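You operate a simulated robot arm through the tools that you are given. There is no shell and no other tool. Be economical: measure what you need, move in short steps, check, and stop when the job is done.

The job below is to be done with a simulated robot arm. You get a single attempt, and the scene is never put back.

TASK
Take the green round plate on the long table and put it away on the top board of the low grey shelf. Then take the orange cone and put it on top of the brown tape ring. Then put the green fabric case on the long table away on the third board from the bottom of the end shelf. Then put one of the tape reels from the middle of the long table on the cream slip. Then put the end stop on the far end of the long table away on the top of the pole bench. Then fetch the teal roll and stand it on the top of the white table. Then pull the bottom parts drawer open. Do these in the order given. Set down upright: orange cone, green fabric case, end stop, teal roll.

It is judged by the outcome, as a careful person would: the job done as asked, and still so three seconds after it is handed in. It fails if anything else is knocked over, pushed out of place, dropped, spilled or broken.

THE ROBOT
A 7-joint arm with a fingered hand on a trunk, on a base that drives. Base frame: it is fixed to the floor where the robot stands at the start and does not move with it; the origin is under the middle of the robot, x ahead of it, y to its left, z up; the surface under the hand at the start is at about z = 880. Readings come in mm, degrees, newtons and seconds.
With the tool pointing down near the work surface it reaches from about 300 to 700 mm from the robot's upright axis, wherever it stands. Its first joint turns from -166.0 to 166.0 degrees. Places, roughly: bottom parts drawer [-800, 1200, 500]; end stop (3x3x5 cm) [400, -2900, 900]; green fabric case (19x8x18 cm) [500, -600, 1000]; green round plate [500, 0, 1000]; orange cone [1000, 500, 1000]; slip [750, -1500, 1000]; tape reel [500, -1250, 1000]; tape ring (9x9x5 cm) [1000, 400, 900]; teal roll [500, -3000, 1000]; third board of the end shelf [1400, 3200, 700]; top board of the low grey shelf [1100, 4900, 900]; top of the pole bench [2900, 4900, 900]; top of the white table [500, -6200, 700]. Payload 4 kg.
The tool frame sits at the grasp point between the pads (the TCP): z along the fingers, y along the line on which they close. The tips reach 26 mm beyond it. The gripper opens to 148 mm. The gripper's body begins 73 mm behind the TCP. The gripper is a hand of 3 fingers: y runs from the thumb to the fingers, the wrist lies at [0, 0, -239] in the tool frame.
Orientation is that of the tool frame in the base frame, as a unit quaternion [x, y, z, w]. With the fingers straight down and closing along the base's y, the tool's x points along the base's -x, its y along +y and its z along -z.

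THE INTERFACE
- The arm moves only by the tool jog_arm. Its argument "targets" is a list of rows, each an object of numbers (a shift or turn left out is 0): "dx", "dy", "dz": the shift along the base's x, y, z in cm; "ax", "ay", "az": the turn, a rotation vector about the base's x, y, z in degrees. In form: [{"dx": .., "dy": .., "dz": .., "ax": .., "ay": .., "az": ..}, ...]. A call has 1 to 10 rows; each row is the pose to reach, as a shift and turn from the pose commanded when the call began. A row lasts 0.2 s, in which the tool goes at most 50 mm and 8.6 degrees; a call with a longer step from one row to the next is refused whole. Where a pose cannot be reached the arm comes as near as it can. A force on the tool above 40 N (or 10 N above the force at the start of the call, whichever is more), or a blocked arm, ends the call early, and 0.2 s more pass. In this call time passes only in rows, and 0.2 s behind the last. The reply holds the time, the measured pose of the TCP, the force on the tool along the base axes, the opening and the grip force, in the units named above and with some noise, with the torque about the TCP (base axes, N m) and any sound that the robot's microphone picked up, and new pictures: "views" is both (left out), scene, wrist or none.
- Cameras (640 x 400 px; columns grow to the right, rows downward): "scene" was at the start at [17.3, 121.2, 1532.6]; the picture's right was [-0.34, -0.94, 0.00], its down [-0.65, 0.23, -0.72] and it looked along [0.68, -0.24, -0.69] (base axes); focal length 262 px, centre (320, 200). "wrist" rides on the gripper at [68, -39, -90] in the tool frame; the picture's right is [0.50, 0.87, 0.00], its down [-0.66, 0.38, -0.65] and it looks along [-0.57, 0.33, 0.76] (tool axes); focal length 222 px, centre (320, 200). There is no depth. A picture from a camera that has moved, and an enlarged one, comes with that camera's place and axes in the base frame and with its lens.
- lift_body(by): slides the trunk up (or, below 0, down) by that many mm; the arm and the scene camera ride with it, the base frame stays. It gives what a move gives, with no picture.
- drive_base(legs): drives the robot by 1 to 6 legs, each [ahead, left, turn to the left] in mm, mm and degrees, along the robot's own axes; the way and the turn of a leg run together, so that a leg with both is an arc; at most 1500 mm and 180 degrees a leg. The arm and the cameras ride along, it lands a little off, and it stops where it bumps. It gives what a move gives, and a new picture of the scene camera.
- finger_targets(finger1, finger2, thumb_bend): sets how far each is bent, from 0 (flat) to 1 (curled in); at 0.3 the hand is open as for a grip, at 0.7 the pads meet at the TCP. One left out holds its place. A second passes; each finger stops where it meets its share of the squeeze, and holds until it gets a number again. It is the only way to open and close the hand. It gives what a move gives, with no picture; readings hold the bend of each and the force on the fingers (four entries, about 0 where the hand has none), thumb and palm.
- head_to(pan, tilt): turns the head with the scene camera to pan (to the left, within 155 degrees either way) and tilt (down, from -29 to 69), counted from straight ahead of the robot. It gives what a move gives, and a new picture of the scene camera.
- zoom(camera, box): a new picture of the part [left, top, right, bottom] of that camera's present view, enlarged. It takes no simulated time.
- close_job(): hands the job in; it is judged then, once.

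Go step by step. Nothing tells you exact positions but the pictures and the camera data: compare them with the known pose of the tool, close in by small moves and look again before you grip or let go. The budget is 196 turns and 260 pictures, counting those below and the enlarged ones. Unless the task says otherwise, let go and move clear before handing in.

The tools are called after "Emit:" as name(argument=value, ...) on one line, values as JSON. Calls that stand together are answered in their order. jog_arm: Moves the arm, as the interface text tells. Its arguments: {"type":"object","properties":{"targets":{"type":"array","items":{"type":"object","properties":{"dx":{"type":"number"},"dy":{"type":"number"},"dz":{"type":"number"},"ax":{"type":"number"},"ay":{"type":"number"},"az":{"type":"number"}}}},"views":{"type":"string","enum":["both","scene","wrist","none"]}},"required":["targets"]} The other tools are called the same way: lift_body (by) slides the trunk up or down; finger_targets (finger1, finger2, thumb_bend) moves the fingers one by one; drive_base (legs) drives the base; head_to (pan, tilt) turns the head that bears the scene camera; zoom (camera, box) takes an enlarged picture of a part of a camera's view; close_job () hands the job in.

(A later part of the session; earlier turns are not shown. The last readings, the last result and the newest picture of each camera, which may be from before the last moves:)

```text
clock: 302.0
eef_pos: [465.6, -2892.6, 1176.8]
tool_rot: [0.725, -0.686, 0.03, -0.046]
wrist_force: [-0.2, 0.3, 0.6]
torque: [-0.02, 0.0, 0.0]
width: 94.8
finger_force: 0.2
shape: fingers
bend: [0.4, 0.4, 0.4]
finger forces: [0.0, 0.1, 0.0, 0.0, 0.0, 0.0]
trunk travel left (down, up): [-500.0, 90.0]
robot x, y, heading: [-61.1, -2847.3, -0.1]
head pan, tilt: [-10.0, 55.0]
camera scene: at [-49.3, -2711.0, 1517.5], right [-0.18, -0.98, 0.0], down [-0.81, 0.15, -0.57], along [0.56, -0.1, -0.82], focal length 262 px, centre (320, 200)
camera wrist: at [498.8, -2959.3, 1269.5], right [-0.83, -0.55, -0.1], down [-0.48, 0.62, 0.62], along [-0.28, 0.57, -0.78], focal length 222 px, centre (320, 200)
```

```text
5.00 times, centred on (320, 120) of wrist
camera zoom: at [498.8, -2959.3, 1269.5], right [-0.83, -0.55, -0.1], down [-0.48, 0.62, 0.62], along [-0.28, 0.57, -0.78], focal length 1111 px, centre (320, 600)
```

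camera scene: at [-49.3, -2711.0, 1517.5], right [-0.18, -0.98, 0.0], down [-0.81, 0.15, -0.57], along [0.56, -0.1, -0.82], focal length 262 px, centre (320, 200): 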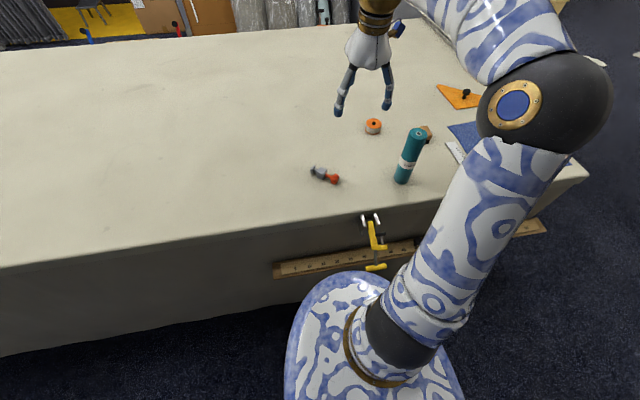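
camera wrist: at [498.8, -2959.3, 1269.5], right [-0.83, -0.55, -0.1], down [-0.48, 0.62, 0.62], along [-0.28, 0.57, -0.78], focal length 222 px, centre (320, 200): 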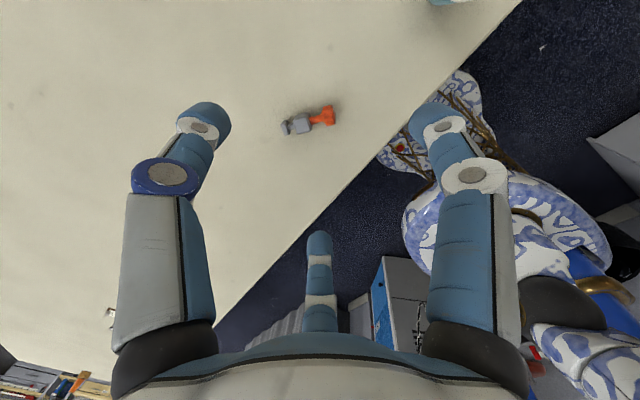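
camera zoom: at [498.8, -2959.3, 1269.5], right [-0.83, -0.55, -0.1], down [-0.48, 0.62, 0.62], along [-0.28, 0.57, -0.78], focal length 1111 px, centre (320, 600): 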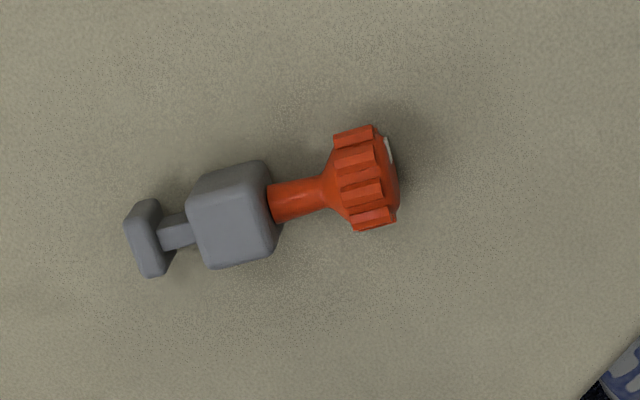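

Block ≈ (477, −2810), foot→knob direction ≈ 230°. I square the hand, yaw −43°, tilt 25° toward the foot side and narrow the fingers, above the piece.

Emit:
jog_arm(targets=[{"ax": -1.5, "ay": 6.1, "dy": 2}], views="none")

Emit:
jog_arm(targets=[{"az": -8, "dy": 1.4, "dz": -3}, {"az": -16, "dy": 2.8, "dz": -6}, {"az": -24, "dy": 4.2, "dz": -9}, {"az": -32, "dy": 5.6, "dz": -11}, {"az": -40, "dx": 0.5, "dy": 5.6, "dz": -13}, {"az": -43.3, "dx": 0.5, "dy": 5.6, "dz": -13}], views="none")

Emit:
jog_arm(targets=[{"ax": 6.1, "ay": -5.2}, {"ax": 12.2, "ay": -10.3}, {"ax": 19.1, "ay": -16.1}], views="none")

Emit:
finger_targets(finger1=0.52, finger2=0.52, thumb_bend=0.55)

Emit:
jog_arm(targets=[{"dz": -3}, {"dz": -6}], views="wrist")

Emit:
zoom(camera="scene", box=[270, 110, 382, 190])

```text
clock: 302.4
eef_pos: [465.0, -2869.5, 1174.3]
tool_rot: [0.727, -0.686, -0.001, 0.001]
wrist_force: [0.0, -0.3, -0.3]
torque: [0.03, 0.01, -0.01]
width: 94.8
finger_force: 0.1
shape: fingers
bend: [0.4, 0.4, 0.4]
finger forces: [0.1, 0.0, 0.0, 0.0, 0.0, 0.0]
trunk travel left (down, up): [-500.0, 90.0]
robot x, y, heading: [-63.4, -2845.2, -0.4]
head pan, tilt: [-10.0, 55.0]
```

```text
clock: 303.8
eef_pos: [469.7, -2814.2, 1045.3]
tool_rot: [-0.422, 0.906, 0.0, 0.0]
wrist_force: [0.6, -0.4, 0.4]
torque: [0.01, -0.02, 0.03]
width: 94.7
finger_force: 0.0
shape: fingers
bend: [0.4, 0.4, 0.4]
finger forces: [0.0, 0.0, 0.0, 0.0, 0.0, 0.0]
trunk travel left (down, up): [-500.0, 90.0]
robot x, y, heading: [-60.2, -2847.0, -0.1]
head pan, tilt: [-10.0, 55.0]
```

```text
refused: row 3 steps farther than a row can; nothing moved
```

```text
clock: 304.8
eef_pos: [468.4, -2813.9, 1045.7]
tool_rot: [-0.422, 0.906, 0.0, 0.0]
wrist_force: [0.0, 0.5, 0.6]
torque: [0.03, -0.03, -0.02]
width: 51.3
finger_force: 0.0
shape: fingers
bend: [0.52, 0.52, 0.55]
finger forces: [0.0, 0.1, 0.0, 0.1, 0.0, 0.0]
trunk travel left (down, up): [-500.0, 90.0]
robot x, y, heading: [-58.7, -2848.8, -0.1]
head pan, tilt: [-10.0, 55.0]
```

```text
clock: 305.4
eef_pos: [470.5, -2813.1, 985.2]
tool_rot: [-0.422, 0.906, 0.0, 0.0]
wrist_force: [0.5, -0.6, 0.3]
torque: [0.0, 0.01, -0.03]
width: 51.0
finger_force: 0.1
shape: fingers
bend: [0.52, 0.52, 0.55]
finger forces: [0.1, 0.1, 0.0, 0.0, 0.1, 0.1]
trunk travel left (down, up): [-500.0, 90.0]
robot x, y, heading: [-60.4, -2847.4, -0.3]
head pan, tilt: [-10.0, 55.0]
camera wrist: at [457.4, -2889.4, 1077.2], right [-0.98, 0.17, 0.0], down [0.13, 0.74, 0.65], along [0.11, 0.64, -0.76], focal length 222 px, centre (320, 200)
```

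wrist: 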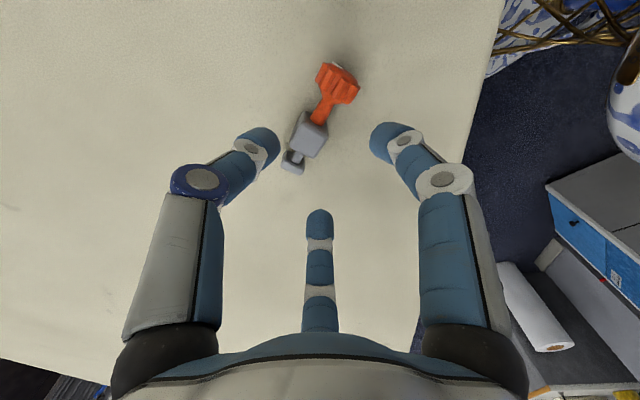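

```text
5.00 times, centred on (326, 150) of scene
camera zoom: at [-49.0, -2710.2, 1517.4], right [-0.18, -0.98, 0.0], down [-0.81, 0.15, -0.57], along [0.56, -0.1, -0.82], focal length 1308 px, centre (290, 450)
```

zoom: 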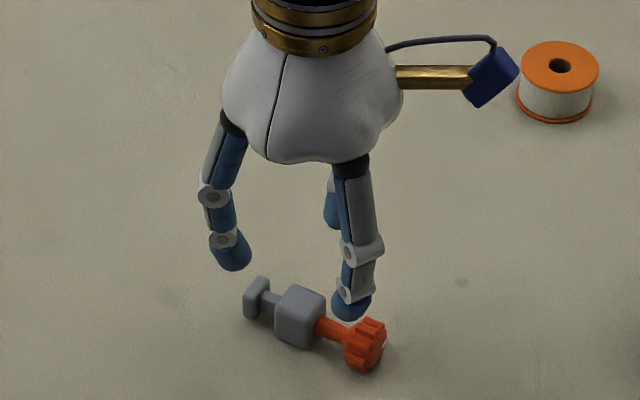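

The straddle is right. I tilt 20° and come down to just above table contact.

Emit:
jog_arm(targets=[{"ax": 5.1, "ay": -4.3, "dz": -1}, {"ax": 10.2, "ay": -8.6, "dz": -2}, {"ax": 15.3, "ay": -12.9, "dx": 0.4, "dz": -3}, {"ax": 15.3, "ay": -12.9, "dx": 0.4, "dz": -5}, {"ax": 15.3, "ay": -12.9, "dx": 0.4, "dz": -6.4}], views="none")

Emit:
finger_targets(finger1=0.58, finger2=0.58, thumb_bend=0.6)

Emit:
jog_arm(targets=[{"dz": -0.4}, {"dz": -0.8}], views="wrist")

Emit:
zoom(camera="scene", box=[280, 130, 376, 195])

```text
clock: 306.6
eef_pos: [472.4, -2815.6, 922.8]
tool_rot: [-0.416, 0.892, 0.073, 0.16]
wrist_force: [-4.7, -3.9, 17.5]
torque: [-0.3, 0.7, 0.08]
width: 48.4
finger_force: 9.5
shape: fingers
bend: [0.53, 0.52, 0.55]
finger forces: [18.2, 0.0, 0.0, 0.0, 0.1, 0.0]
trunk travel left (down, up): [-500.0, 90.0]
robot x, y, heading: [-57.7, -2847.6, 0.0]
head pan, tilt: [-10.0, 55.0]
```

```text
clock: 307.6
eef_pos: [472.1, -2813.4, 922.0]
tool_rot: [-0.417, 0.892, 0.074, 0.158]
wrist_force: [0.4, -0.2, 0.4]
torque: [0.01, -0.02, 0.03]
width: 34.1
finger_force: 0.1
shape: fingers
bend: [0.58, 0.57, 0.6]
finger forces: [0.4, 0.1, 0.1, 0.0, 0.0, 0.0]
trunk travel left (down, up): [-500.0, 90.0]
robot x, y, heading: [-61.1, -2847.2, -0.4]
head pan, tilt: [-10.0, 55.0]
```

```text
clock: 308.2
eef_pos: [473.4, -2813.6, 916.0]
tool_rot: [-0.416, 0.892, 0.073, 0.159]
wrist_force: [-3.8, -2.0, 17.1]
torque: [-0.09, 0.36, 0.06]
width: 28.2
finger_force: 9.0
shape: fingers
bend: [0.6, 0.57, 0.6]
finger forces: [16.8, 0.1, 0.0, 0.0, 0.0, 0.1]
trunk travel left (down, up): [-500.0, 90.0]
robot x, y, heading: [-57.8, -2847.1, -0.3]
head pan, tilt: [-10.0, 55.0]
camera wrist: at [442.6, -2911.7, 977.6], right [-0.96, 0.2, -0.17], down [-0.04, 0.54, 0.84], along [0.26, 0.82, -0.52], focal length 222 px, centre (320, 200)
```

wrist: 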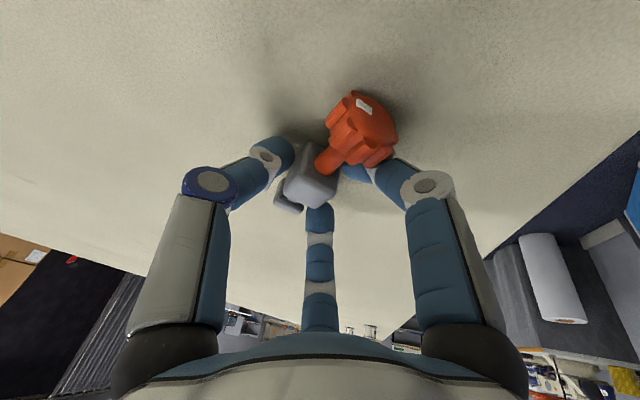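

```text
6.15 times, centred on (328, 162) of scene
camera zoom: at [-51.4, -2710.7, 1517.6], right [-0.18, -0.98, 0.0], down [-0.81, 0.15, -0.57], along [0.57, -0.1, -0.82], focal length 1610 px, centre (271, 431)
```

zoom: 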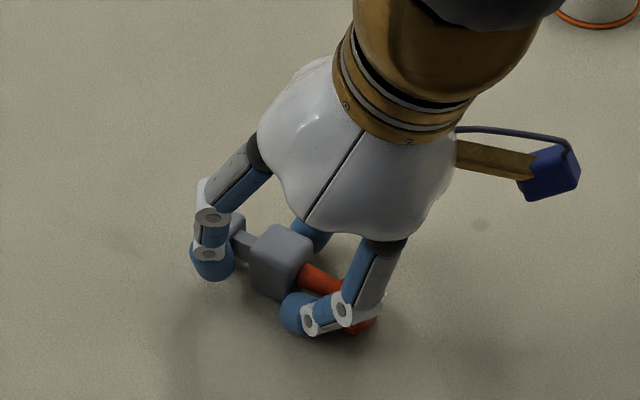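

Now I close fully at this deeper position.

Emit:
finger_targets(finger1=0.75, finger2=0.75, thumb_bend=0.75)

Emit:
jog_arm(targets=[{"dz": 0.6}, {"dz": 2}, {"dz": 5}, {"dz": 8}], views="both")

Emit:
zoom(camera="wrist", box=[220, 60, 460, 240])

```text
clock: 309.2
eef_pos: [472.9, -2814.2, 913.1]
tool_rot: [-0.416, 0.893, 0.073, 0.157]
wrist_force: [-0.2, -0.4, 0.4]
torque: [0.05, 0.03, 0.0]
width: 19.6
finger_force: 17.7
shape: fingers
bend: [0.62, 0.6, 0.66]
finger forces: [11.3, 10.1, 0.0, 0.1, 14.6, 0.0]
trunk travel left (down, up): [-500.0, 90.0]
robot x, y, heading: [-63.1, -2844.7, -0.5]
head pan, tilt: [-10.0, 55.0]
```

```text
clock: 310.2
eef_pos: [473.8, -2814.5, 993.7]
tool_rot: [-0.417, 0.892, 0.074, 0.157]
wrist_force: [-0.1, 0.0, -0.7]
torque: [-0.04, 0.02, -0.02]
width: 19.6
finger_force: 18.4
shape: fingers
bend: [0.62, 0.6, 0.66]
finger forces: [11.4, 10.2, 0.0, 0.0, 14.2, 0.0]
trunk travel left (down, up): [-500.0, 90.0]
robot x, y, heading: [-59.5, -2846.7, -0.3]
head pan, tilt: [-10.0, 55.0]
camera scene: at [-49.4, -2710.1, 1517.3], right [-0.18, -0.98, 0.0], down [-0.81, 0.15, -0.57], along [0.56, -0.1, -0.82], focal length 262 px, centre (320, 200)
camera wrist: at [443.8, -2910.5, 1055.8], right [-0.97, 0.2, -0.17], down [-0.04, 0.54, 0.84], along [0.26, 0.82, -0.52], focal length 222 px, centre (320, 200)
```

scene: 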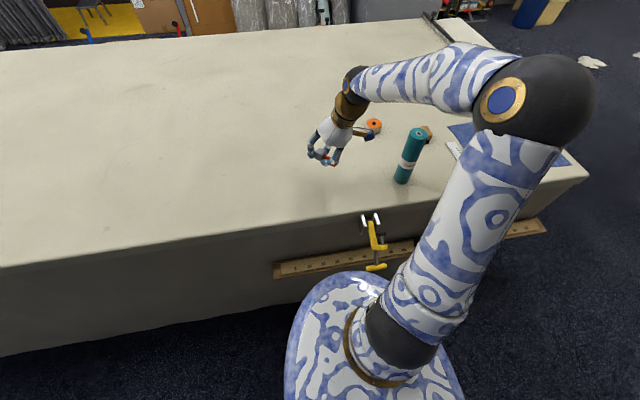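
wrist: 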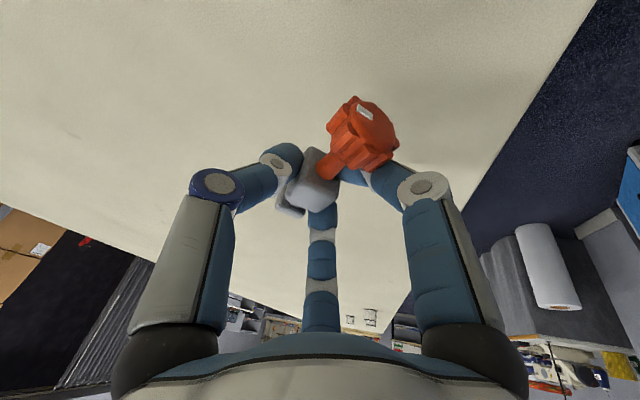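

```text
2.22 times, centred on (340, 150) of wrist
camera zoom: at [443.8, -2910.5, 1055.8], right [-0.97, 0.2, -0.17], down [-0.04, 0.54, 0.84], along [0.26, 0.82, -0.52], focal length 494 px, centre (276, 311)
```

zoom: 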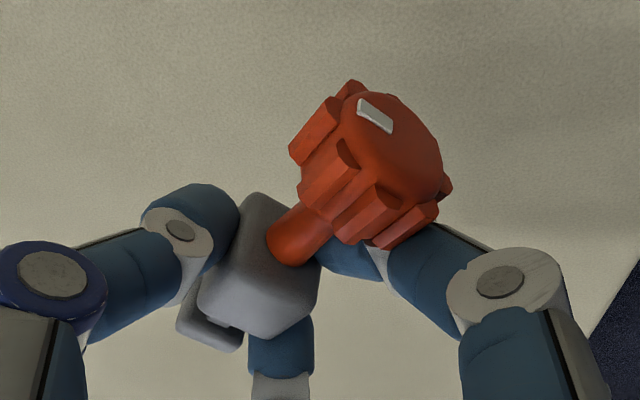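

A much deeper grip (18 N). Staying low over the table, I yaw +40° and start the 90° roll to upright, checking the hold.

Emit:
jog_arm(targets=[{"az": 6}, {"az": 12}, {"az": 18}, {"az": 24}, {"az": 30}, {"az": 36}, {"az": 40}], views="none")

Emit:
jog_arm(targets=[{"ax": -6}, {"ax": -12}, {"ax": -18}, {"ax": -24}, {"ax": -30}, {"ax": -36}, {"ax": -42}, {"ax": -48}], views="both")

```text
clock: 311.8
eef_pos: [472.4, -2814.3, 993.5]
tool_rot: [0.697, -0.696, -0.123, -0.122]
wrist_force: [0.8, -0.2, -0.6]
torque: [0.0, 0.01, 0.01]
width: 19.2
finger_force: 18.4
shape: fingers
bend: [0.62, 0.6, 0.66]
finger forces: [11.8, 10.2, 0.0, 0.1, 14.1, 0.0]
trunk travel left (down, up): [-500.0, 90.0]
robot x, y, heading: [-63.0, -2846.0, 0.1]
head pan, tilt: [-10.0, 55.0]
```

```text
clock: 313.6
eef_pos: [472.2, -2814.5, 994.1]
tool_rot: [0.686, -0.686, 0.172, 0.171]
wrist_force: [-0.2, 0.6, -0.4]
torque: [0.01, -0.04, 0.01]
width: 18.5
finger_force: 18.4
shape: fingers
bend: [0.62, 0.6, 0.66]
finger forces: [13.1, 9.8, 0.0, 0.0, 14.1, 0.0]
trunk travel left (down, up): [-500.0, 90.0]
robot x, y, heading: [-60.1, -2846.8, -0.3]
head pan, tilt: [-10.0, 55.0]
camera scene: at [-49.2, -2709.9, 1517.3], right [-0.18, -0.98, 0.0], down [-0.81, 0.15, -0.57], along [0.56, -0.1, -0.82], focal length 262 px, centre (320, 200)
camera wrist: at [513.3, -2830.8, 1106.4], right [-0.87, -0.44, 0.24], down [-0.38, 0.89, 0.27], along [-0.33, 0.14, -0.93], focal length 222 px, centre (320, 200)
```

scene: 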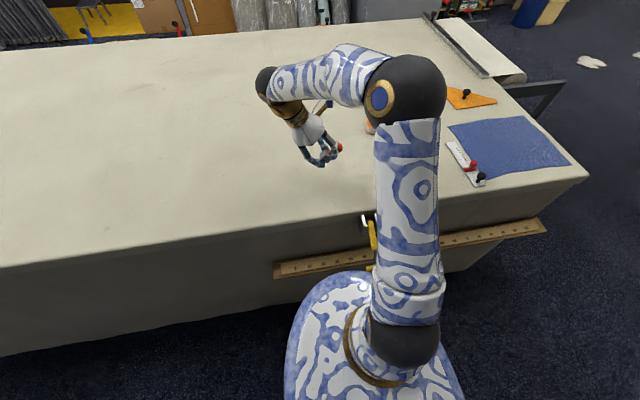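
wrist: 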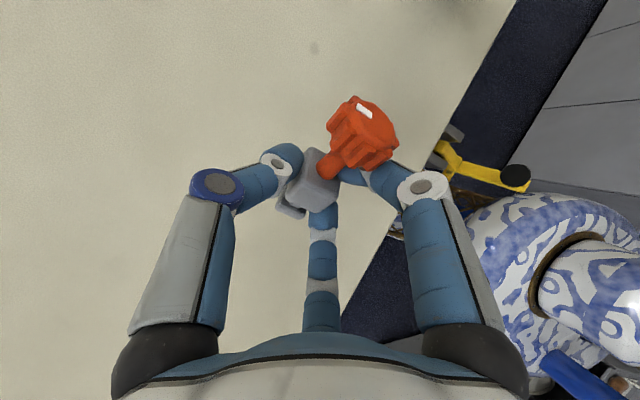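

The hold is unchanged. I finish the roll to upright.

Emit:
jog_arm(targets=[{"ax": -6}, {"ax": -12}, {"ax": -18}, {"ax": -24}, {"ax": -30}, {"ax": -36}, {"ax": -42}], views="none")

Emit:
zoom(camera="scene", box=[240, 80, 400, 200])

```text
clock: 315.2
eef_pos: [473.5, -2813.8, 993.5]
tool_rot: [0.579, -0.579, 0.406, 0.406]
wrist_force: [-0.2, -1.2, -0.9]
torque: [-0.02, 0.01, 0.01]
width: 18.3
finger_force: 18.7
shape: fingers
bend: [0.62, 0.6, 0.66]
finger forces: [13.7, 9.6, 0.0, 0.0, 14.0, 0.0]
trunk travel left (down, up): [-500.0, 90.0]
robot x, y, heading: [-60.9, -2843.7, -0.3]
head pan, tilt: [-10.0, 55.0]
```

```text
3.33 times, centred on (320, 140) of scene
camera zoom: at [-49.1, -2709.9, 1517.3], right [-0.18, -0.98, 0.0], down [-0.81, 0.15, -0.57], along [0.56, -0.1, -0.82], focal length 872 px, centre (320, 400)
```

zoom: 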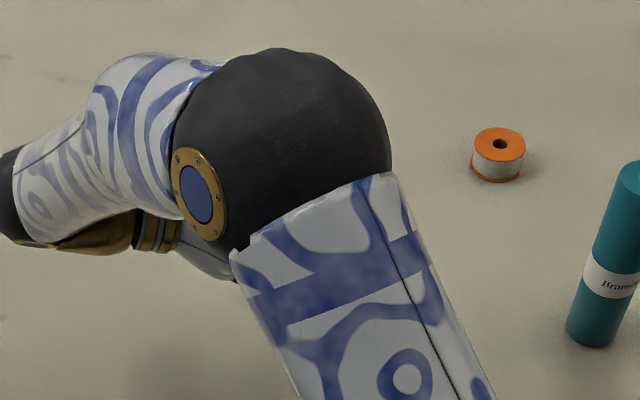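

The arm hides it from the head camera, so I use the wrist view while lowering to the table.

Emit:
jog_arm(targets=[{"dz": -2}, {"dz": -4}, {"dz": -5.2}], views="wrist")

Emit:
head_to(pan=20, tilt=50)

```text
clock: 316.0
eef_pos: [474.1, -2814.2, 940.3]
tool_rot: [0.58, -0.579, 0.406, 0.405]
wrist_force: [-0.2, -0.4, -0.1]
torque: [-0.01, 0.0, 0.0]
width: 18.4
finger_force: 18.7
shape: fingers
bend: [0.62, 0.6, 0.66]
finger forces: [13.8, 9.8, 0.1, 0.1, 13.9, 0.1]
trunk travel left (down, up): [-500.0, 90.0]
robot x, y, heading: [-63.1, -2844.1, -0.3]
head pan, tilt: [-10.0, 55.0]
camera wrist: at [514.1, -2751.9, 1036.7], right [-0.87, -0.17, 0.47], down [-0.38, 0.84, -0.39], along [-0.33, -0.52, -0.79], focal length 222 px, centre (320, 200)
```

wrist: 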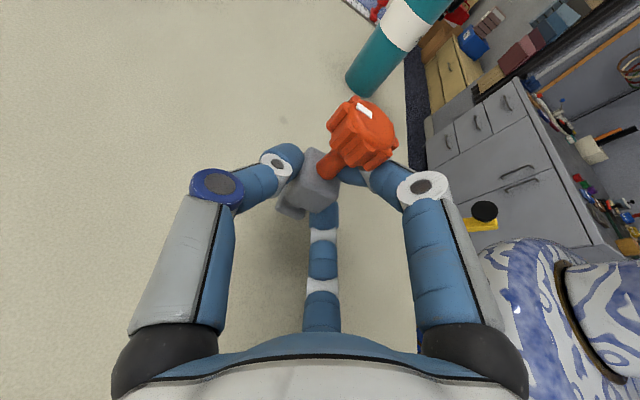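

```text
clock: 317.0
eef_pos: [473.0, -2814.6, 942.4]
tool_rot: [-0.579, 0.58, -0.405, -0.406]
wrist_force: [0.5, 0.7, 0.2]
torque: [0.02, 0.0, 0.02]
width: 18.4
finger_force: 18.7
shape: fingers
bend: [0.62, 0.6, 0.66]
finger forces: [13.6, 9.7, 0.0, 0.0, 14.1, 0.0]
trunk travel left (down, up): [-500.0, 90.0]
robot x, y, heading: [-62.5, -2844.9, -0.2]
head pan, tilt: [20.0, 50.0]
camera scene: at [-47.7, -2671.2, 1523.8], right [0.34, -0.94, 0.0], down [-0.72, -0.26, -0.64], along [0.6, 0.22, -0.77], focal length 262 px, centre (320, 200)
```

scene: 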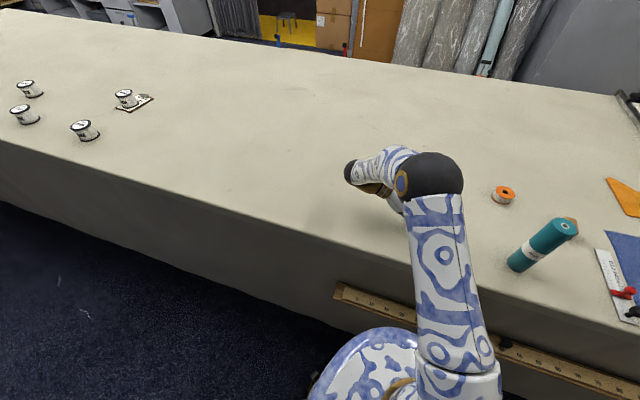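

The geometry in the wrist view matches an upright stance. I lower to contact.

Emit:
jog_arm(targets=[{"dz": -0.7}, {"dz": -1.2}, {"dz": -1.6}, {"dz": -2.0}], views="none")

```text
clock: 318.0
eef_pos: [473.7, -2813.9, 925.2]
tool_rot: [-0.578, 0.579, -0.408, -0.406]
wrist_force: [4.5, 3.1, 25.3]
torque: [-0.66, -0.18, 0.05]
width: 19.4
finger_force: 22.2
shape: fingers
bend: [0.6, 0.62, 0.66]
finger forces: [18.5, 8.3, 0.1, 0.0, 18.9, 0.0]
trunk travel left (down, up): [-500.0, 90.0]
robot x, y, heading: [-62.6, -2845.9, -0.2]
head pan, tilt: [20.0, 50.0]
```

Contact at the expected height. I ease the fingers slightly and slide the hand straight back out along its axis.

Emit:
jog_arm(targets=[{"dz": 0.2}], views="none")

Emit:
finger_targets(finger1=0.57, finger2=0.6, thumb_bend=0.62)

Emit:
finger_targets(finger1=0.52, finger2=0.58, thumb_bend=0.55)

Emit:
zoom(camera="wrist", box=[220, 60, 460, 240])

```text
clock: 318.4
eef_pos: [472.9, -2814.8, 925.0]
tool_rot: [0.579, -0.579, 0.406, 0.405]
wrist_force: [5.1, 1.6, 21.9]
torque: [-0.55, -0.21, 0.1]
width: 19.7
finger_force: 22.2
shape: fingers
bend: [0.6, 0.62, 0.66]
finger forces: [17.5, 8.3, 0.1, 0.1, 19.0, 0.0]
trunk travel left (down, up): [-500.0, 90.0]
robot x, y, heading: [-61.6, -2845.8, -0.2]
head pan, tilt: [20.0, 50.0]
```

```text
clock: 319.4
eef_pos: [472.3, -2813.4, 924.2]
tool_rot: [0.58, -0.58, 0.404, 0.405]
wrist_force: [-0.3, 1.0, 0.8]
torque: [0.0, -0.03, -0.02]
width: 33.2
finger_force: 0.6
shape: fingers
bend: [0.56, 0.6, 0.62]
finger forces: [0.2, 0.1, 0.0, 0.1, 0.2, 0.1]
trunk travel left (down, up): [-500.0, 90.0]
robot x, y, heading: [-58.0, -2843.4, -0.3]
head pan, tilt: [20.0, 50.0]
```

```text
clock: 320.4
eef_pos: [473.4, -2814.9, 923.9]
tool_rot: [-0.579, 0.58, -0.404, -0.405]
wrist_force: [0.3, 0.8, 1.1]
torque: [-0.02, 0.0, 0.0]
width: 50.1
finger_force: 0.4
shape: fingers
bend: [0.52, 0.58, 0.55]
finger forces: [0.0, 0.9, 0.0, 0.1, 0.0, 0.0]
trunk travel left (down, up): [-500.0, 90.0]
robot x, y, heading: [-59.2, -2848.9, -0.0]
head pan, tilt: [20.0, 50.0]
```

```text
2.22 times, centred on (340, 150) of wrist
camera zoom: at [513.5, -2752.1, 1019.1], right [-0.87, -0.17, 0.47], down [-0.38, 0.84, -0.39], along [-0.33, -0.52, -0.79], focal length 494 px, centre (276, 311)
```

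zoom: 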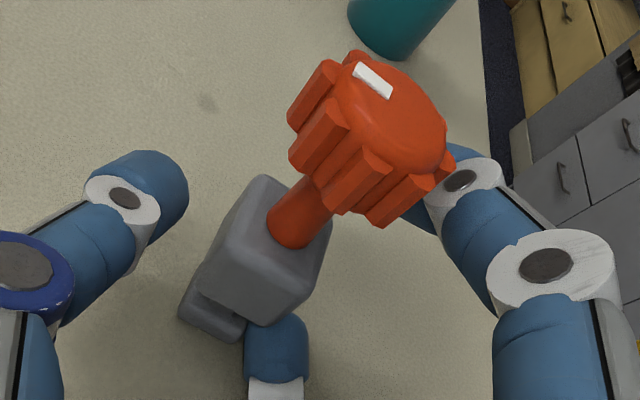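

It stands free. I open the two upper digits more and withdraw along the hand's axis.

Emit:
finger_targets(finger1=0.42, finger2=0.57, thumb_bend=0.42)

Emit:
jog_arm(targets=[{"dy": 1, "dz": 0.35}, {"dy": 2.5, "dz": 0.9}, {"dy": 4.5, "dz": 1.6}, {"dy": 7, "dz": 2.6}, {"dy": 10, "dz": 4}, {"dy": 13.5, "dz": 6}], views="wrist")

```text
clock: 321.4
eef_pos: [472.7, -2815.0, 923.4]
tool_rot: [0.58, -0.579, 0.405, 0.405]
wrist_force: [0.3, 0.9, 1.6]
torque: [-0.03, -0.01, -0.01]
width: 88.0
finger_force: 0.7
shape: fingers
bend: [0.42, 0.58, 0.42]
finger forces: [0.1, 1.7, 0.0, 0.0, 0.0, 0.0]
trunk travel left (down, up): [-500.0, 90.0]
robot x, y, heading: [-60.9, -2848.8, -0.0]
head pan, tilt: [20.0, 50.0]
```

```text
clock: 322.8
eef_pos: [474.4, -2678.5, 982.1]
tool_rot: [0.579, -0.579, 0.405, 0.406]
wrist_force: [0.0, -0.4, 0.1]
torque: [0.01, -0.02, 0.01]
width: 88.3
finger_force: 0.0
shape: fingers
bend: [0.42, 0.56, 0.42]
finger forces: [0.1, 0.0, 0.0, 0.1, 0.0, 0.0]
trunk travel left (down, up): [-500.0, 90.0]
robot x, y, heading: [-61.4, -2849.2, -0.1]
head pan, tilt: [20.0, 50.0]
camera wrist: at [513.9, -2617.2, 1078.1], right [-0.87, -0.17, 0.47], down [-0.38, 0.84, -0.39], along [-0.33, -0.52, -0.79], focal length 222 px, centre (320, 200)
```

wrist: 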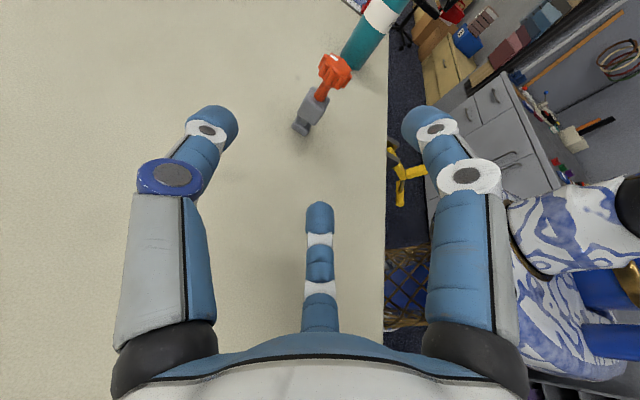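

The end stop stands upright again at ≈(475, −2832). I bring the hand back to vertical and place it above for a proper top grip on the block.

Emit:
jog_arm(targets=[{"ax": 8, "dz": 2}, {"ax": 16, "dz": 4}, {"ax": 24, "dz": 6}, {"ax": 32, "dz": 8}, {"ax": 40, "dz": 9}, {"ax": 48, "dz": 10}, {"ax": 56, "dz": 10}, {"ax": 64, "dz": 10}, {"ax": 70, "dz": 10}], views="none")

Emit:
finger_targets(finger1=0.4, finger2=0.4, thumb_bend=0.4)

Emit:
jog_arm(targets=[{"dy": -4}, {"dy": -8}, {"dy": -12}, {"dy": -15.2}], views="both")

```text
clock: 324.8
eef_pos: [473.9, -2678.3, 1084.4]
tool_rot: [-0.707, 0.707, 0.001, 0.001]
wrist_force: [0.3, 0.1, 0.0]
torque: [0.01, -0.01, -0.02]
width: 88.0
finger_force: 0.0
shape: fingers
bend: [0.42, 0.56, 0.42]
finger forces: [0.1, 0.0, 0.0, 0.0, 0.0, 0.0]
trunk travel left (down, up): [-500.0, 90.0]
robot x, y, heading: [-63.7, -2845.3, -0.2]
head pan, tilt: [20.0, 50.0]
```

```text
clock: 325.8
eef_pos: [473.6, -2679.6, 1083.8]
tool_rot: [0.707, -0.707, 0.0, -0.001]
wrist_force: [0.2, -1.0, 0.5]
torque: [-0.01, 0.0, 0.0]
width: 94.4
finger_force: 0.1
shape: fingers
bend: [0.4, 0.4, 0.4]
finger forces: [0.1, 0.0, 0.0, 0.0, 0.0, 0.0]
trunk travel left (down, up): [-500.0, 90.0]
robot x, y, heading: [-62.9, -2846.0, -0.1]
head pan, tilt: [20.0, 50.0]
```

```text
clock: 326.8
eef_pos: [472.7, -2830.5, 1085.3]
tool_rot: [0.708, -0.706, 0.0, 0.0]
wrist_force: [0.3, -0.8, 0.2]
torque: [0.01, -0.02, 0.0]
width: 94.5
finger_force: 0.1
shape: fingers
bend: [0.4, 0.4, 0.4]
finger forces: [0.0, 0.0, 0.0, 0.0, 0.1, 0.0]
trunk travel left (down, up): [-500.0, 90.0]
robot x, y, heading: [-60.6, -2847.0, -0.3]
head pan, tilt: [20.0, 50.0]
camera scene: at [-47.8, -2671.5, 1523.9], right [0.34, -0.94, 0.0], down [-0.72, -0.26, -0.64], along [0.6, 0.22, -0.77], focal length 262 px, centre (320, 200)
camera wrist: at [513.8, -2897.7, 1175.2], right [-0.87, -0.5, 0.0], down [-0.38, 0.65, 0.65], along [-0.33, 0.57, -0.76], focal length 222 px, centre (320, 200)
```

scene: 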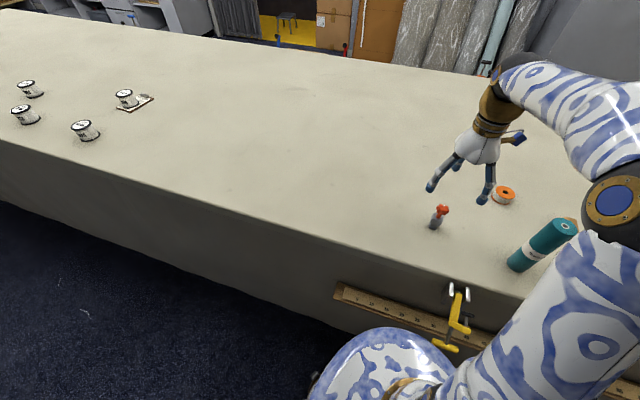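
wrist: 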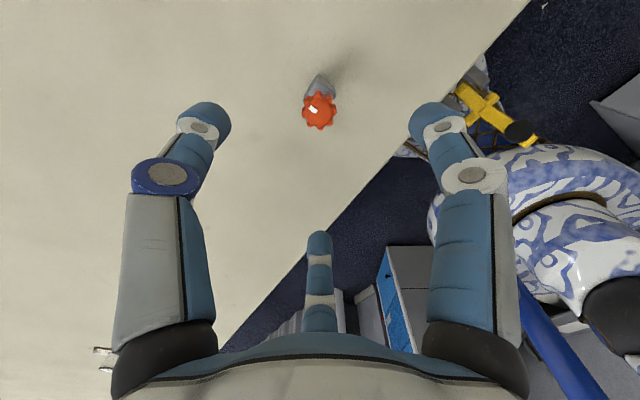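

Aligned: axis ≈ (477, −2834). I descend to block height (TCP ≈ 921) and grip.

Emit:
jog_arm(targets=[{"dx": 0.4, "dy": -0.35, "dz": -4}, {"dx": 0.4, "dy": -0.35, "dz": -8}, {"dx": 0.4, "dy": -0.35, "dz": -12}, {"dx": 0.4, "dy": -0.35, "dz": -15}, {"dx": 0.4, "dy": -0.35, "dz": -16.4}], views="wrist")

Emit:
zoom(camera="scene", box=[390, 150, 502, 250])

```text
clock: 328.0
eef_pos: [475.6, -2836.5, 920.2]
tool_rot: [0.707, -0.707, -0.001, -0.001]
wrist_force: [0.0, -1.0, 0.1]
torque: [0.02, 0.03, -0.03]
width: 94.8
finger_force: 0.2
shape: fingers
bend: [0.4, 0.4, 0.4]
finger forces: [0.1, 0.0, 0.1, 0.0, 0.0, 0.1]
trunk travel left (down, up): [-500.0, 90.0]
robot x, y, heading: [-61.6, -2843.8, -0.2]
head pan, tilt: [20.0, 50.0]
camera wrist: at [516.4, -2902.0, 1011.6], right [-0.87, -0.5, 0.0], down [-0.38, 0.65, 0.65], along [-0.33, 0.57, -0.76], focal length 222 px, centre (320, 200)
```

wrist: 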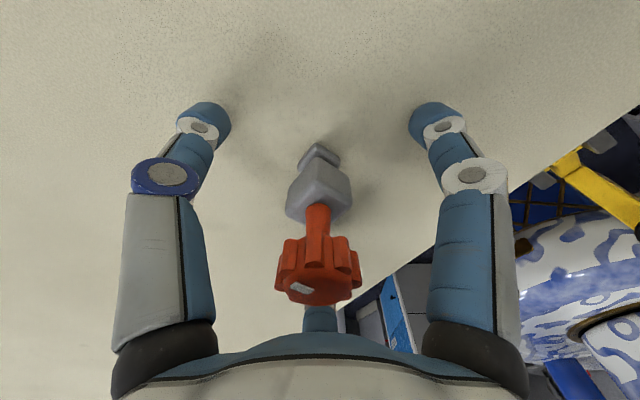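

```text
4.00 times, centred on (446, 200) of scene
camera zoom: at [-47.6, -2671.3, 1523.9], right [0.34, -0.94, 0.0], down [-0.72, -0.26, -0.64], along [0.6, 0.22, -0.77], focal length 1047 px, centre (-184, 200)
```

zoom: 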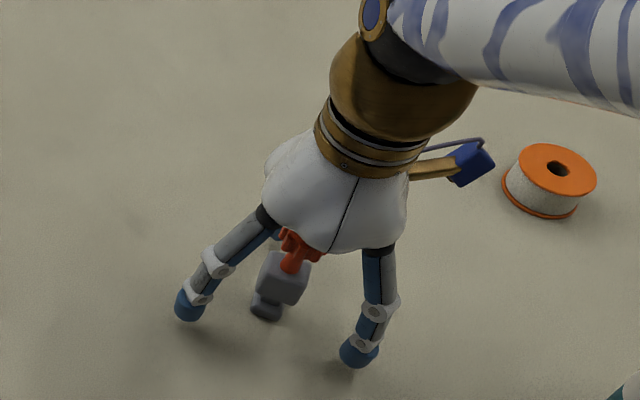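

Emit:
jog_arm(targets=[{"dz": -0.5}], views="none")

Emit:
finger_targets(finger1=0.75, finger2=0.75, thumb_bend=0.75)

Emit:
jog_arm(targets=[{"dz": 0.5}, {"dz": 2}, {"dz": 4}], views="wrist")

Emit:
zoom(camera="scene", box=[390, 150, 502, 250])

```text
clock: 328.4
eef_pos: [476.9, -2832.8, 916.2]
tool_rot: [-0.707, 0.707, 0.0, 0.0]
wrist_force: [0.0, 0.2, -1.0]
torque: [-0.01, 0.03, -0.02]
width: 94.2
finger_force: 0.1
shape: fingers
bend: [0.4, 0.4, 0.4]
finger forces: [0.0, 0.1, 0.1, 0.1, 0.1, 0.1]
trunk travel left (down, up): [-500.0, 90.0]
robot x, y, heading: [-61.4, -2844.8, -0.0]
head pan, tilt: [20.0, 50.0]
```

```text
clock: 329.4
eef_pos: [476.8, -2834.6, 915.6]
tool_rot: [0.707, -0.707, -0.001, -0.001]
wrist_force: [0.8, -0.3, 0.1]
torque: [-0.05, -0.03, -0.01]
width: 11.4
finger_force: 16.1
shape: fingers
bend: [0.63, 0.63, 0.67]
finger forces: [10.3, 10.5, 0.1, 0.0, 11.1, 0.1]
trunk travel left (down, up): [-500.0, 90.0]
robot x, y, heading: [-58.5, -2846.4, -0.1]
head pan, tilt: [20.0, 50.0]
```

```text
clock: 330.2
eef_pos: [476.3, -2835.5, 955.2]
tool_rot: [0.707, -0.707, 0.0, 0.0]
wrist_force: [0.1, -0.1, -0.2]
torque: [0.0, 0.01, -0.03]
width: 11.4
finger_force: 16.2
shape: fingers
bend: [0.63, 0.63, 0.67]
finger forces: [10.5, 10.5, 0.1, 0.0, 11.3, 0.0]
trunk travel left (down, up): [-500.0, 90.0]
robot x, y, heading: [-63.1, -2846.5, -0.3]
head pan, tilt: [20.0, 50.0]
camera wrist: at [517.0, -2901.4, 1046.5], right [-0.87, -0.5, 0.0], down [-0.38, 0.65, 0.65], along [-0.33, 0.57, -0.76], focal length 222 px, centre (320, 200)
```

wrist: 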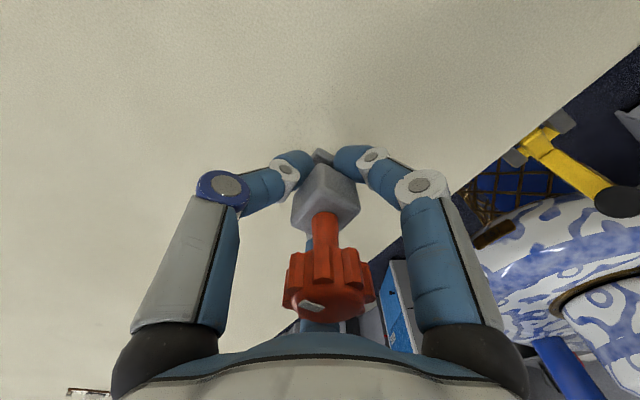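

```text
4.00 times, centred on (446, 200) of scene
camera zoom: at [-47.8, -2671.3, 1523.8], right [0.34, -0.94, 0.0], down [-0.72, -0.26, -0.64], along [0.6, 0.22, -0.77], focal length 1047 px, centre (-184, 200)
```

zoom: 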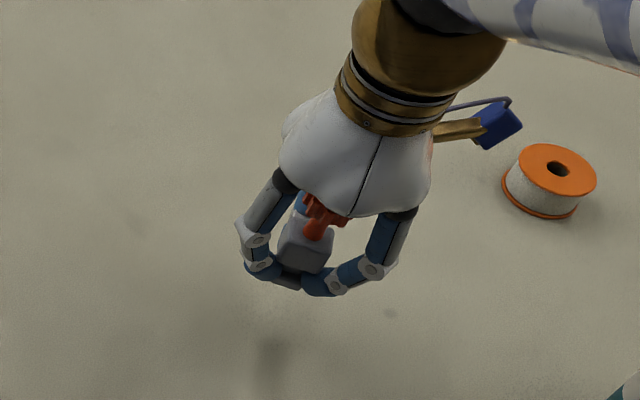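

The fingers cradle the block from below; it is firmly held upright. I raise it and carry it to the pole bench.

Emit:
jog_arm(targets=[{"dz": 4}, {"dz": 8}, {"dz": 12, "dx": -1}, {"dz": 16, "dx": -3}, {"dz": 20, "dx": -5}], views="none")

Emit:
drive_base(legs=[[-20, 1450, 0], [0, 1450, 0], [0, 1450, 0], [1100, 0, 0], [1100, 0, 0], [0, 0, 90]])

Emit:
drive_base(legs=[[1150, -100, 0], [1200, -250, 0]])

Emit:
head_to(pan=20, tilt=35)

```text
clock: 331.4
eef_pos: [426.0, -2834.6, 1154.9]
tool_rot: [0.708, -0.707, 0.0, 0.0]
wrist_force: [1.6, 0.6, -0.3]
torque: [0.02, 0.01, 0.0]
width: 11.0
finger_force: 17.4
shape: fingers
bend: [0.63, 0.63, 0.67]
finger forces: [10.9, 10.8, 0.1, 0.0, 12.2, 0.0]
trunk travel left (down, up): [-500.0, 90.0]
robot x, y, heading: [-58.7, -2847.2, -0.3]
head pan, tilt: [20.0, 50.0]
```

```text
clock: 366.8
eef_pos: [2200.7, 1941.6, 1154.8]
tool_rot: [1.0, -0.022, -0.001, 0.0]
wrist_force: [0.4, 0.2, 0.3]
torque: [0.0, 0.01, 0.04]
width: 10.9
finger_force: 17.5
shape: fingers
bend: [0.63, 0.63, 0.67]
finger forces: [11.3, 10.9, 0.0, 0.0, 12.5, 0.0]
trunk travel left (down, up): [-500.0, 90.0]
robot x, y, heading: [2190.7, 1454.0, 87.0]
head pan, tilt: [20.0, 50.0]
camera scene: at [2013.6, 1473.6, 1523.8], right [0.96, 0.29, 0.0], down [0.23, -0.73, -0.64], along [-0.19, 0.61, -0.77], focal length 262 px, centre (320, 200)
```

scene: 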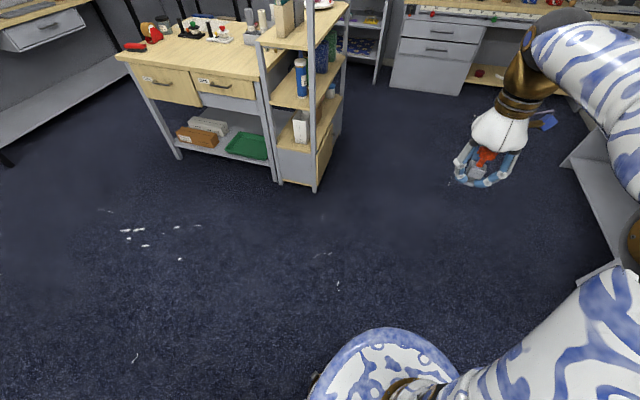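

```text
clock: 378.4
eef_pos: [2699.7, 4262.4, 1154.0]
tool_rot: [0.999, -0.038, -0.001, 0.0]
wrist_force: [0.6, 0.0, 0.0]
torque: [0.0, 0.02, 0.03]
width: 11.0
finger_force: 17.3
shape: fingers
bend: [0.63, 0.63, 0.67]
finger forces: [11.4, 10.9, 0.0, 0.0, 12.7, 0.0]
trunk travel left (down, up): [-500.0, 90.0]
robot x, y, heading: [2675.4, 3774.2, 85.4]
head pan, tilt: [20.0, 50.0]
camera scene: at [2498.8, 3800.3, 1523.8], right [0.96, 0.27, 0.0], down [0.2, -0.74, -0.64], along [-0.17, 0.62, -0.77], focal length 262 px, centre (320, 200)
```

scene: 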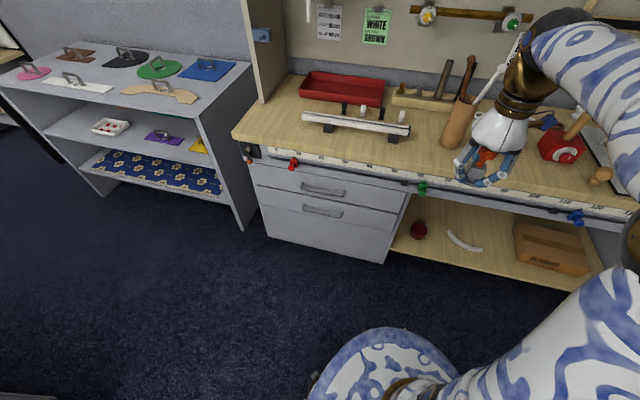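

```text
clock: 379.2
eef_pos: [2700.5, 4260.8, 1153.6]
tool_rot: [0.999, -0.038, -0.001, -0.001]
wrist_force: [-0.1, -0.4, -0.4]
torque: [0.02, 0.01, -0.03]
width: 10.6
finger_force: 17.3
shape: fingers
bend: [0.63, 0.63, 0.67]
finger forces: [11.5, 10.9, 0.1, 0.1, 12.7, 0.1]
trunk travel left (down, up): [-500.0, 90.0]
robot x, y, heading: [2676.2, 3773.7, 85.1]
head pan, tilt: [20.0, 35.0]
camera scene: at [2495.8, 3810.8, 1545.5], right [0.96, 0.27, 0.0], down [0.15, -0.55, -0.82], along [-0.22, 0.79, -0.57], focal length 262 px, centre (320, 200)
```

scene: 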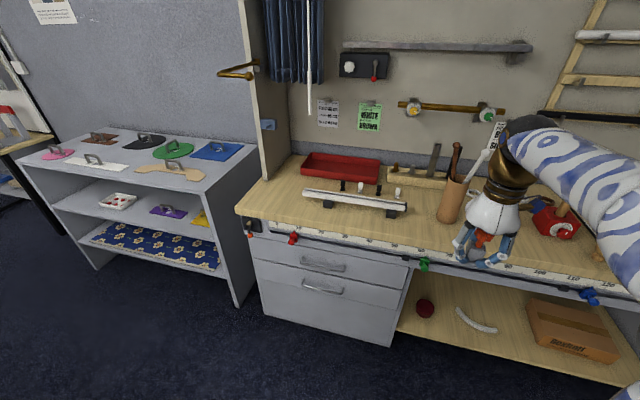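

The strip at the bench's front, in front of the white bar, is free around (2450, 4680). I drive up to it.

Emit:
drive_base(legs=[[0, 285, 0], [385, 0, 0]])

Emit:
head_to(pan=5, tilt=45)

```text
clock: 383.2
eef_pos: [2444.0, 4671.9, 1154.3]
tool_rot: [0.999, -0.036, -0.001, 0.0]
wrist_force: [0.7, -0.6, -1.2]
torque: [0.0, -0.01, 0.01]
width: 11.1
finger_force: 17.5
shape: fingers
bend: [0.63, 0.63, 0.67]
finger forces: [11.5, 10.9, 0.1, 0.1, 12.8, 0.0]
trunk travel left (down, up): [-500.0, 90.0]
robot x, y, heading: [2419.9, 4183.3, 85.3]
head pan, tilt: [20.0, 35.0]
camera scene: at [2241.2, 4219.3, 1545.5], right [0.96, 0.27, 0.0], down [0.15, -0.55, -0.82], along [-0.22, 0.79, -0.57], focal length 262 px, centre (320, 200)
```

scene: 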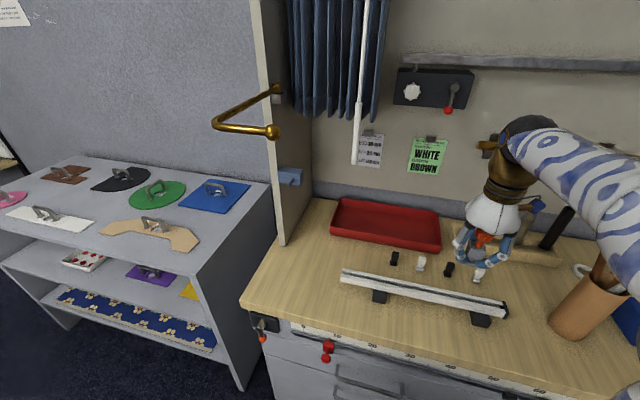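

```text
clock: 384.0
eef_pos: [2444.3, 4671.3, 1154.9]
tool_rot: [0.999, -0.037, 0.0, 0.0]
wrist_force: [-0.6, 0.5, 0.6]
torque: [-0.01, 0.0, -0.02]
width: 10.7
finger_force: 17.5
shape: fingers
bend: [0.63, 0.63, 0.67]
finger forces: [11.3, 10.9, 0.0, 0.0, 12.8, 0.0]
trunk travel left (down, up): [-500.0, 90.0]
robot x, y, heading: [2418.8, 4185.9, 85.4]
head pan, tilt: [5.0, 45.0]
camera scene: at [2263.9, 4215.5, 1530.8], right [1.0, 0.01, 0.0], down [0.01, -0.71, -0.71], along [-0.01, 0.71, -0.71], focal length 262 px, centre (320, 200)
```

scene: 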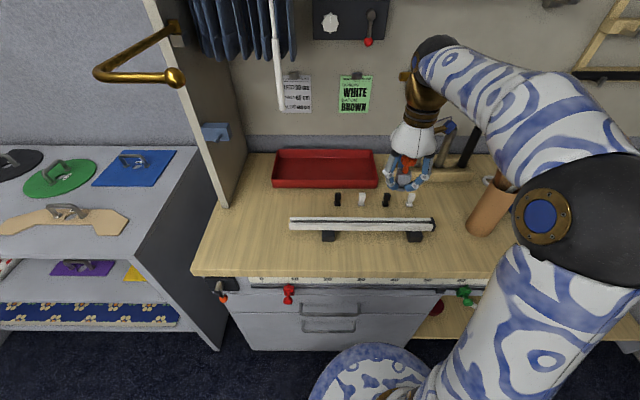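

A gold hook juts out over the left part of the bench at about z 1400, so I stay at this x and use the front strip. I enlarge to measure the strip between edge and white bar.

Emit:
zoom(camera="scene", box=[280, 150, 520, 300])

```text
2.67 times, centred on (400, 225) of scene
camera zoom: at [2263.9, 4215.5, 1530.8], right [1.0, 0.01, 0.0], down [0.01, -0.71, -0.71], along [-0.01, 0.71, -0.71], focal length 698 px, centre (107, 133)
```

zoom: 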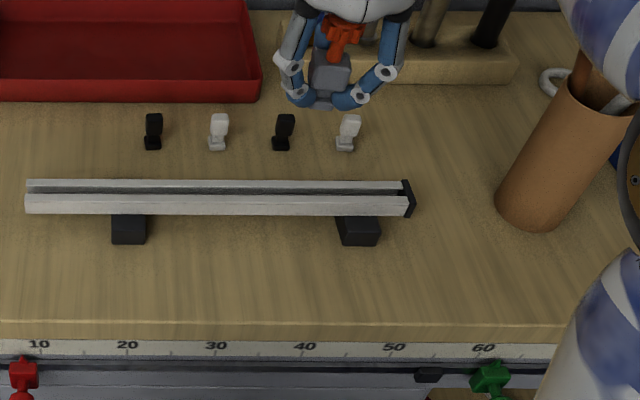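

Right of the bar's end, around (2655, 4665), there is ample free board. I shift there.

Emit:
drive_base(legs=[[10, -210, 0]])

Emit:
jog_arm(targets=[{"dz": -4}, {"dz": -8}, {"dz": -12}, {"dz": -16}, {"dz": -20}], views="wrist")

Emit:
zoom(camera="scene", box=[220, 140, 500, 315])

```text
clock: 385.6
eef_pos: [2658.6, 4664.2, 1154.6]
tool_rot: [0.999, -0.038, -0.001, 0.0]
wrist_force: [0.2, 0.3, -0.4]
torque: [-0.02, 0.0, -0.02]
width: 10.9
finger_force: 17.4
shape: fingers
bend: [0.63, 0.63, 0.67]
finger forces: [11.4, 10.9, 0.0, 0.1, 12.7, 0.0]
trunk travel left (down, up): [-500.0, 90.0]
robot x, y, heading: [2630.2, 4179.6, 85.3]
head pan, tilt: [5.0, 45.0]
camera scene: at [2477.2, 4209.2, 1530.8], right [1.0, 0.01, 0.0], down [0.01, -0.71, -0.71], along [-0.01, 0.71, -0.71], focal length 262 px, centre (320, 200)
```

scene: 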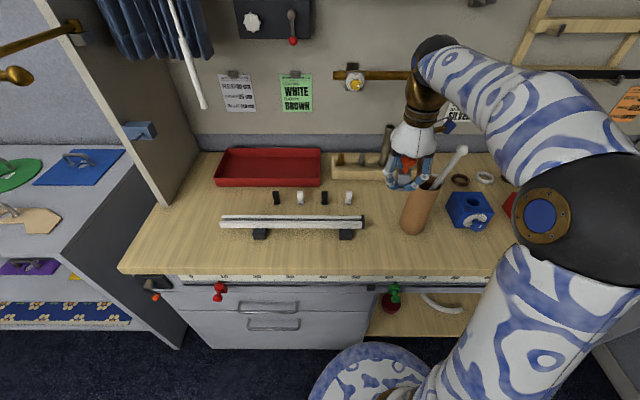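

```text
clock: 386.8
eef_pos: [2661.6, 4663.9, 951.9]
tool_rot: [0.999, -0.037, -0.001, 0.0]
wrist_force: [1.2, 0.4, 0.3]
torque: [0.02, 0.01, 0.01]
width: 10.4
finger_force: 18.4
shape: fingers
bend: [0.63, 0.63, 0.67]
finger forces: [11.7, 11.0, 0.0, 0.0, 14.1, 0.0]
trunk travel left (down, up): [-500.0, 90.0]
robot x, y, heading: [2632.8, 4174.2, 85.6]
head pan, tilt: [5.0, 45.0]
camera wrist: at [2732.6, 4697.9, 1042.9], right [0.43, -0.9, 0.0], down [-0.68, -0.33, 0.65], along [-0.59, -0.28, -0.76], focal length 222 px, centre (320, 200)
```

wrist: 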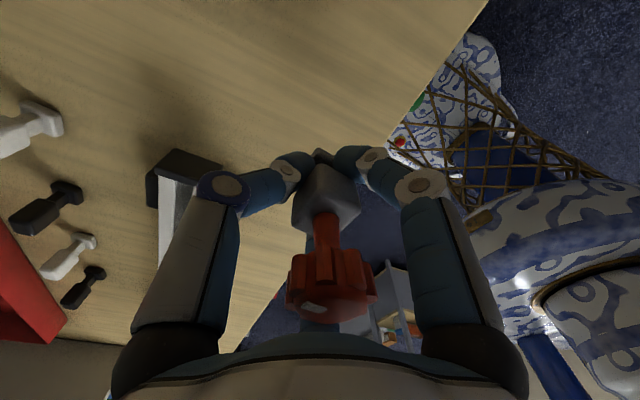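

```text
2.29 times, centred on (360, 228) of scene
camera zoom: at [2476.7, 4209.4, 1530.8], right [1.0, 0.01, 0.0], down [0.01, -0.71, -0.71], along [-0.01, 0.71, -0.71], focal length 598 px, centre (229, 137)
```

zoom: 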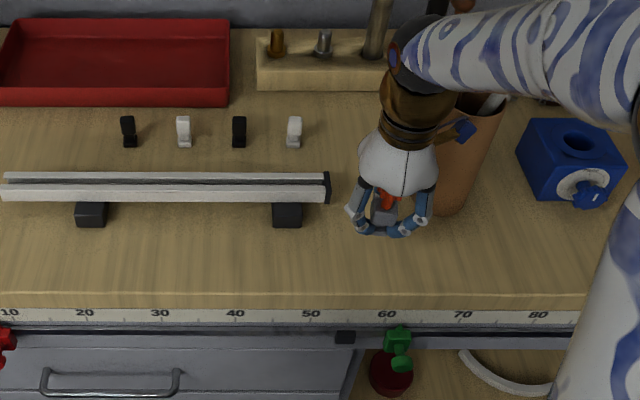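

The bench top is at about z 855; the spot is 60 mm in from the edge and clear. I lower to contact.

Emit:
jog_arm(targets=[{"dz": -2}, {"dz": -3.5}, {"dz": -4.5}, {"dz": -5.2}, {"dz": -5.8}, {"dz": -6.3}], views="none")

```text
clock: 388.2
eef_pos: [2658.2, 4665.2, 893.1]
tool_rot: [0.999, -0.038, -0.001, -0.001]
wrist_force: [-0.2, 1.4, 16.3]
torque: [-0.1, -0.05, 0.02]
width: 10.0
finger_force: 24.1
shape: fingers
bend: [0.62, 0.63, 0.67]
finger forces: [15.1, 13.6, 0.1, 0.0, 19.6, 0.1]
trunk travel left (down, up): [-500.0, 90.0]
robot x, y, heading: [2631.7, 4179.6, 85.3]
head pan, tilt: [5.0, 45.0]
```

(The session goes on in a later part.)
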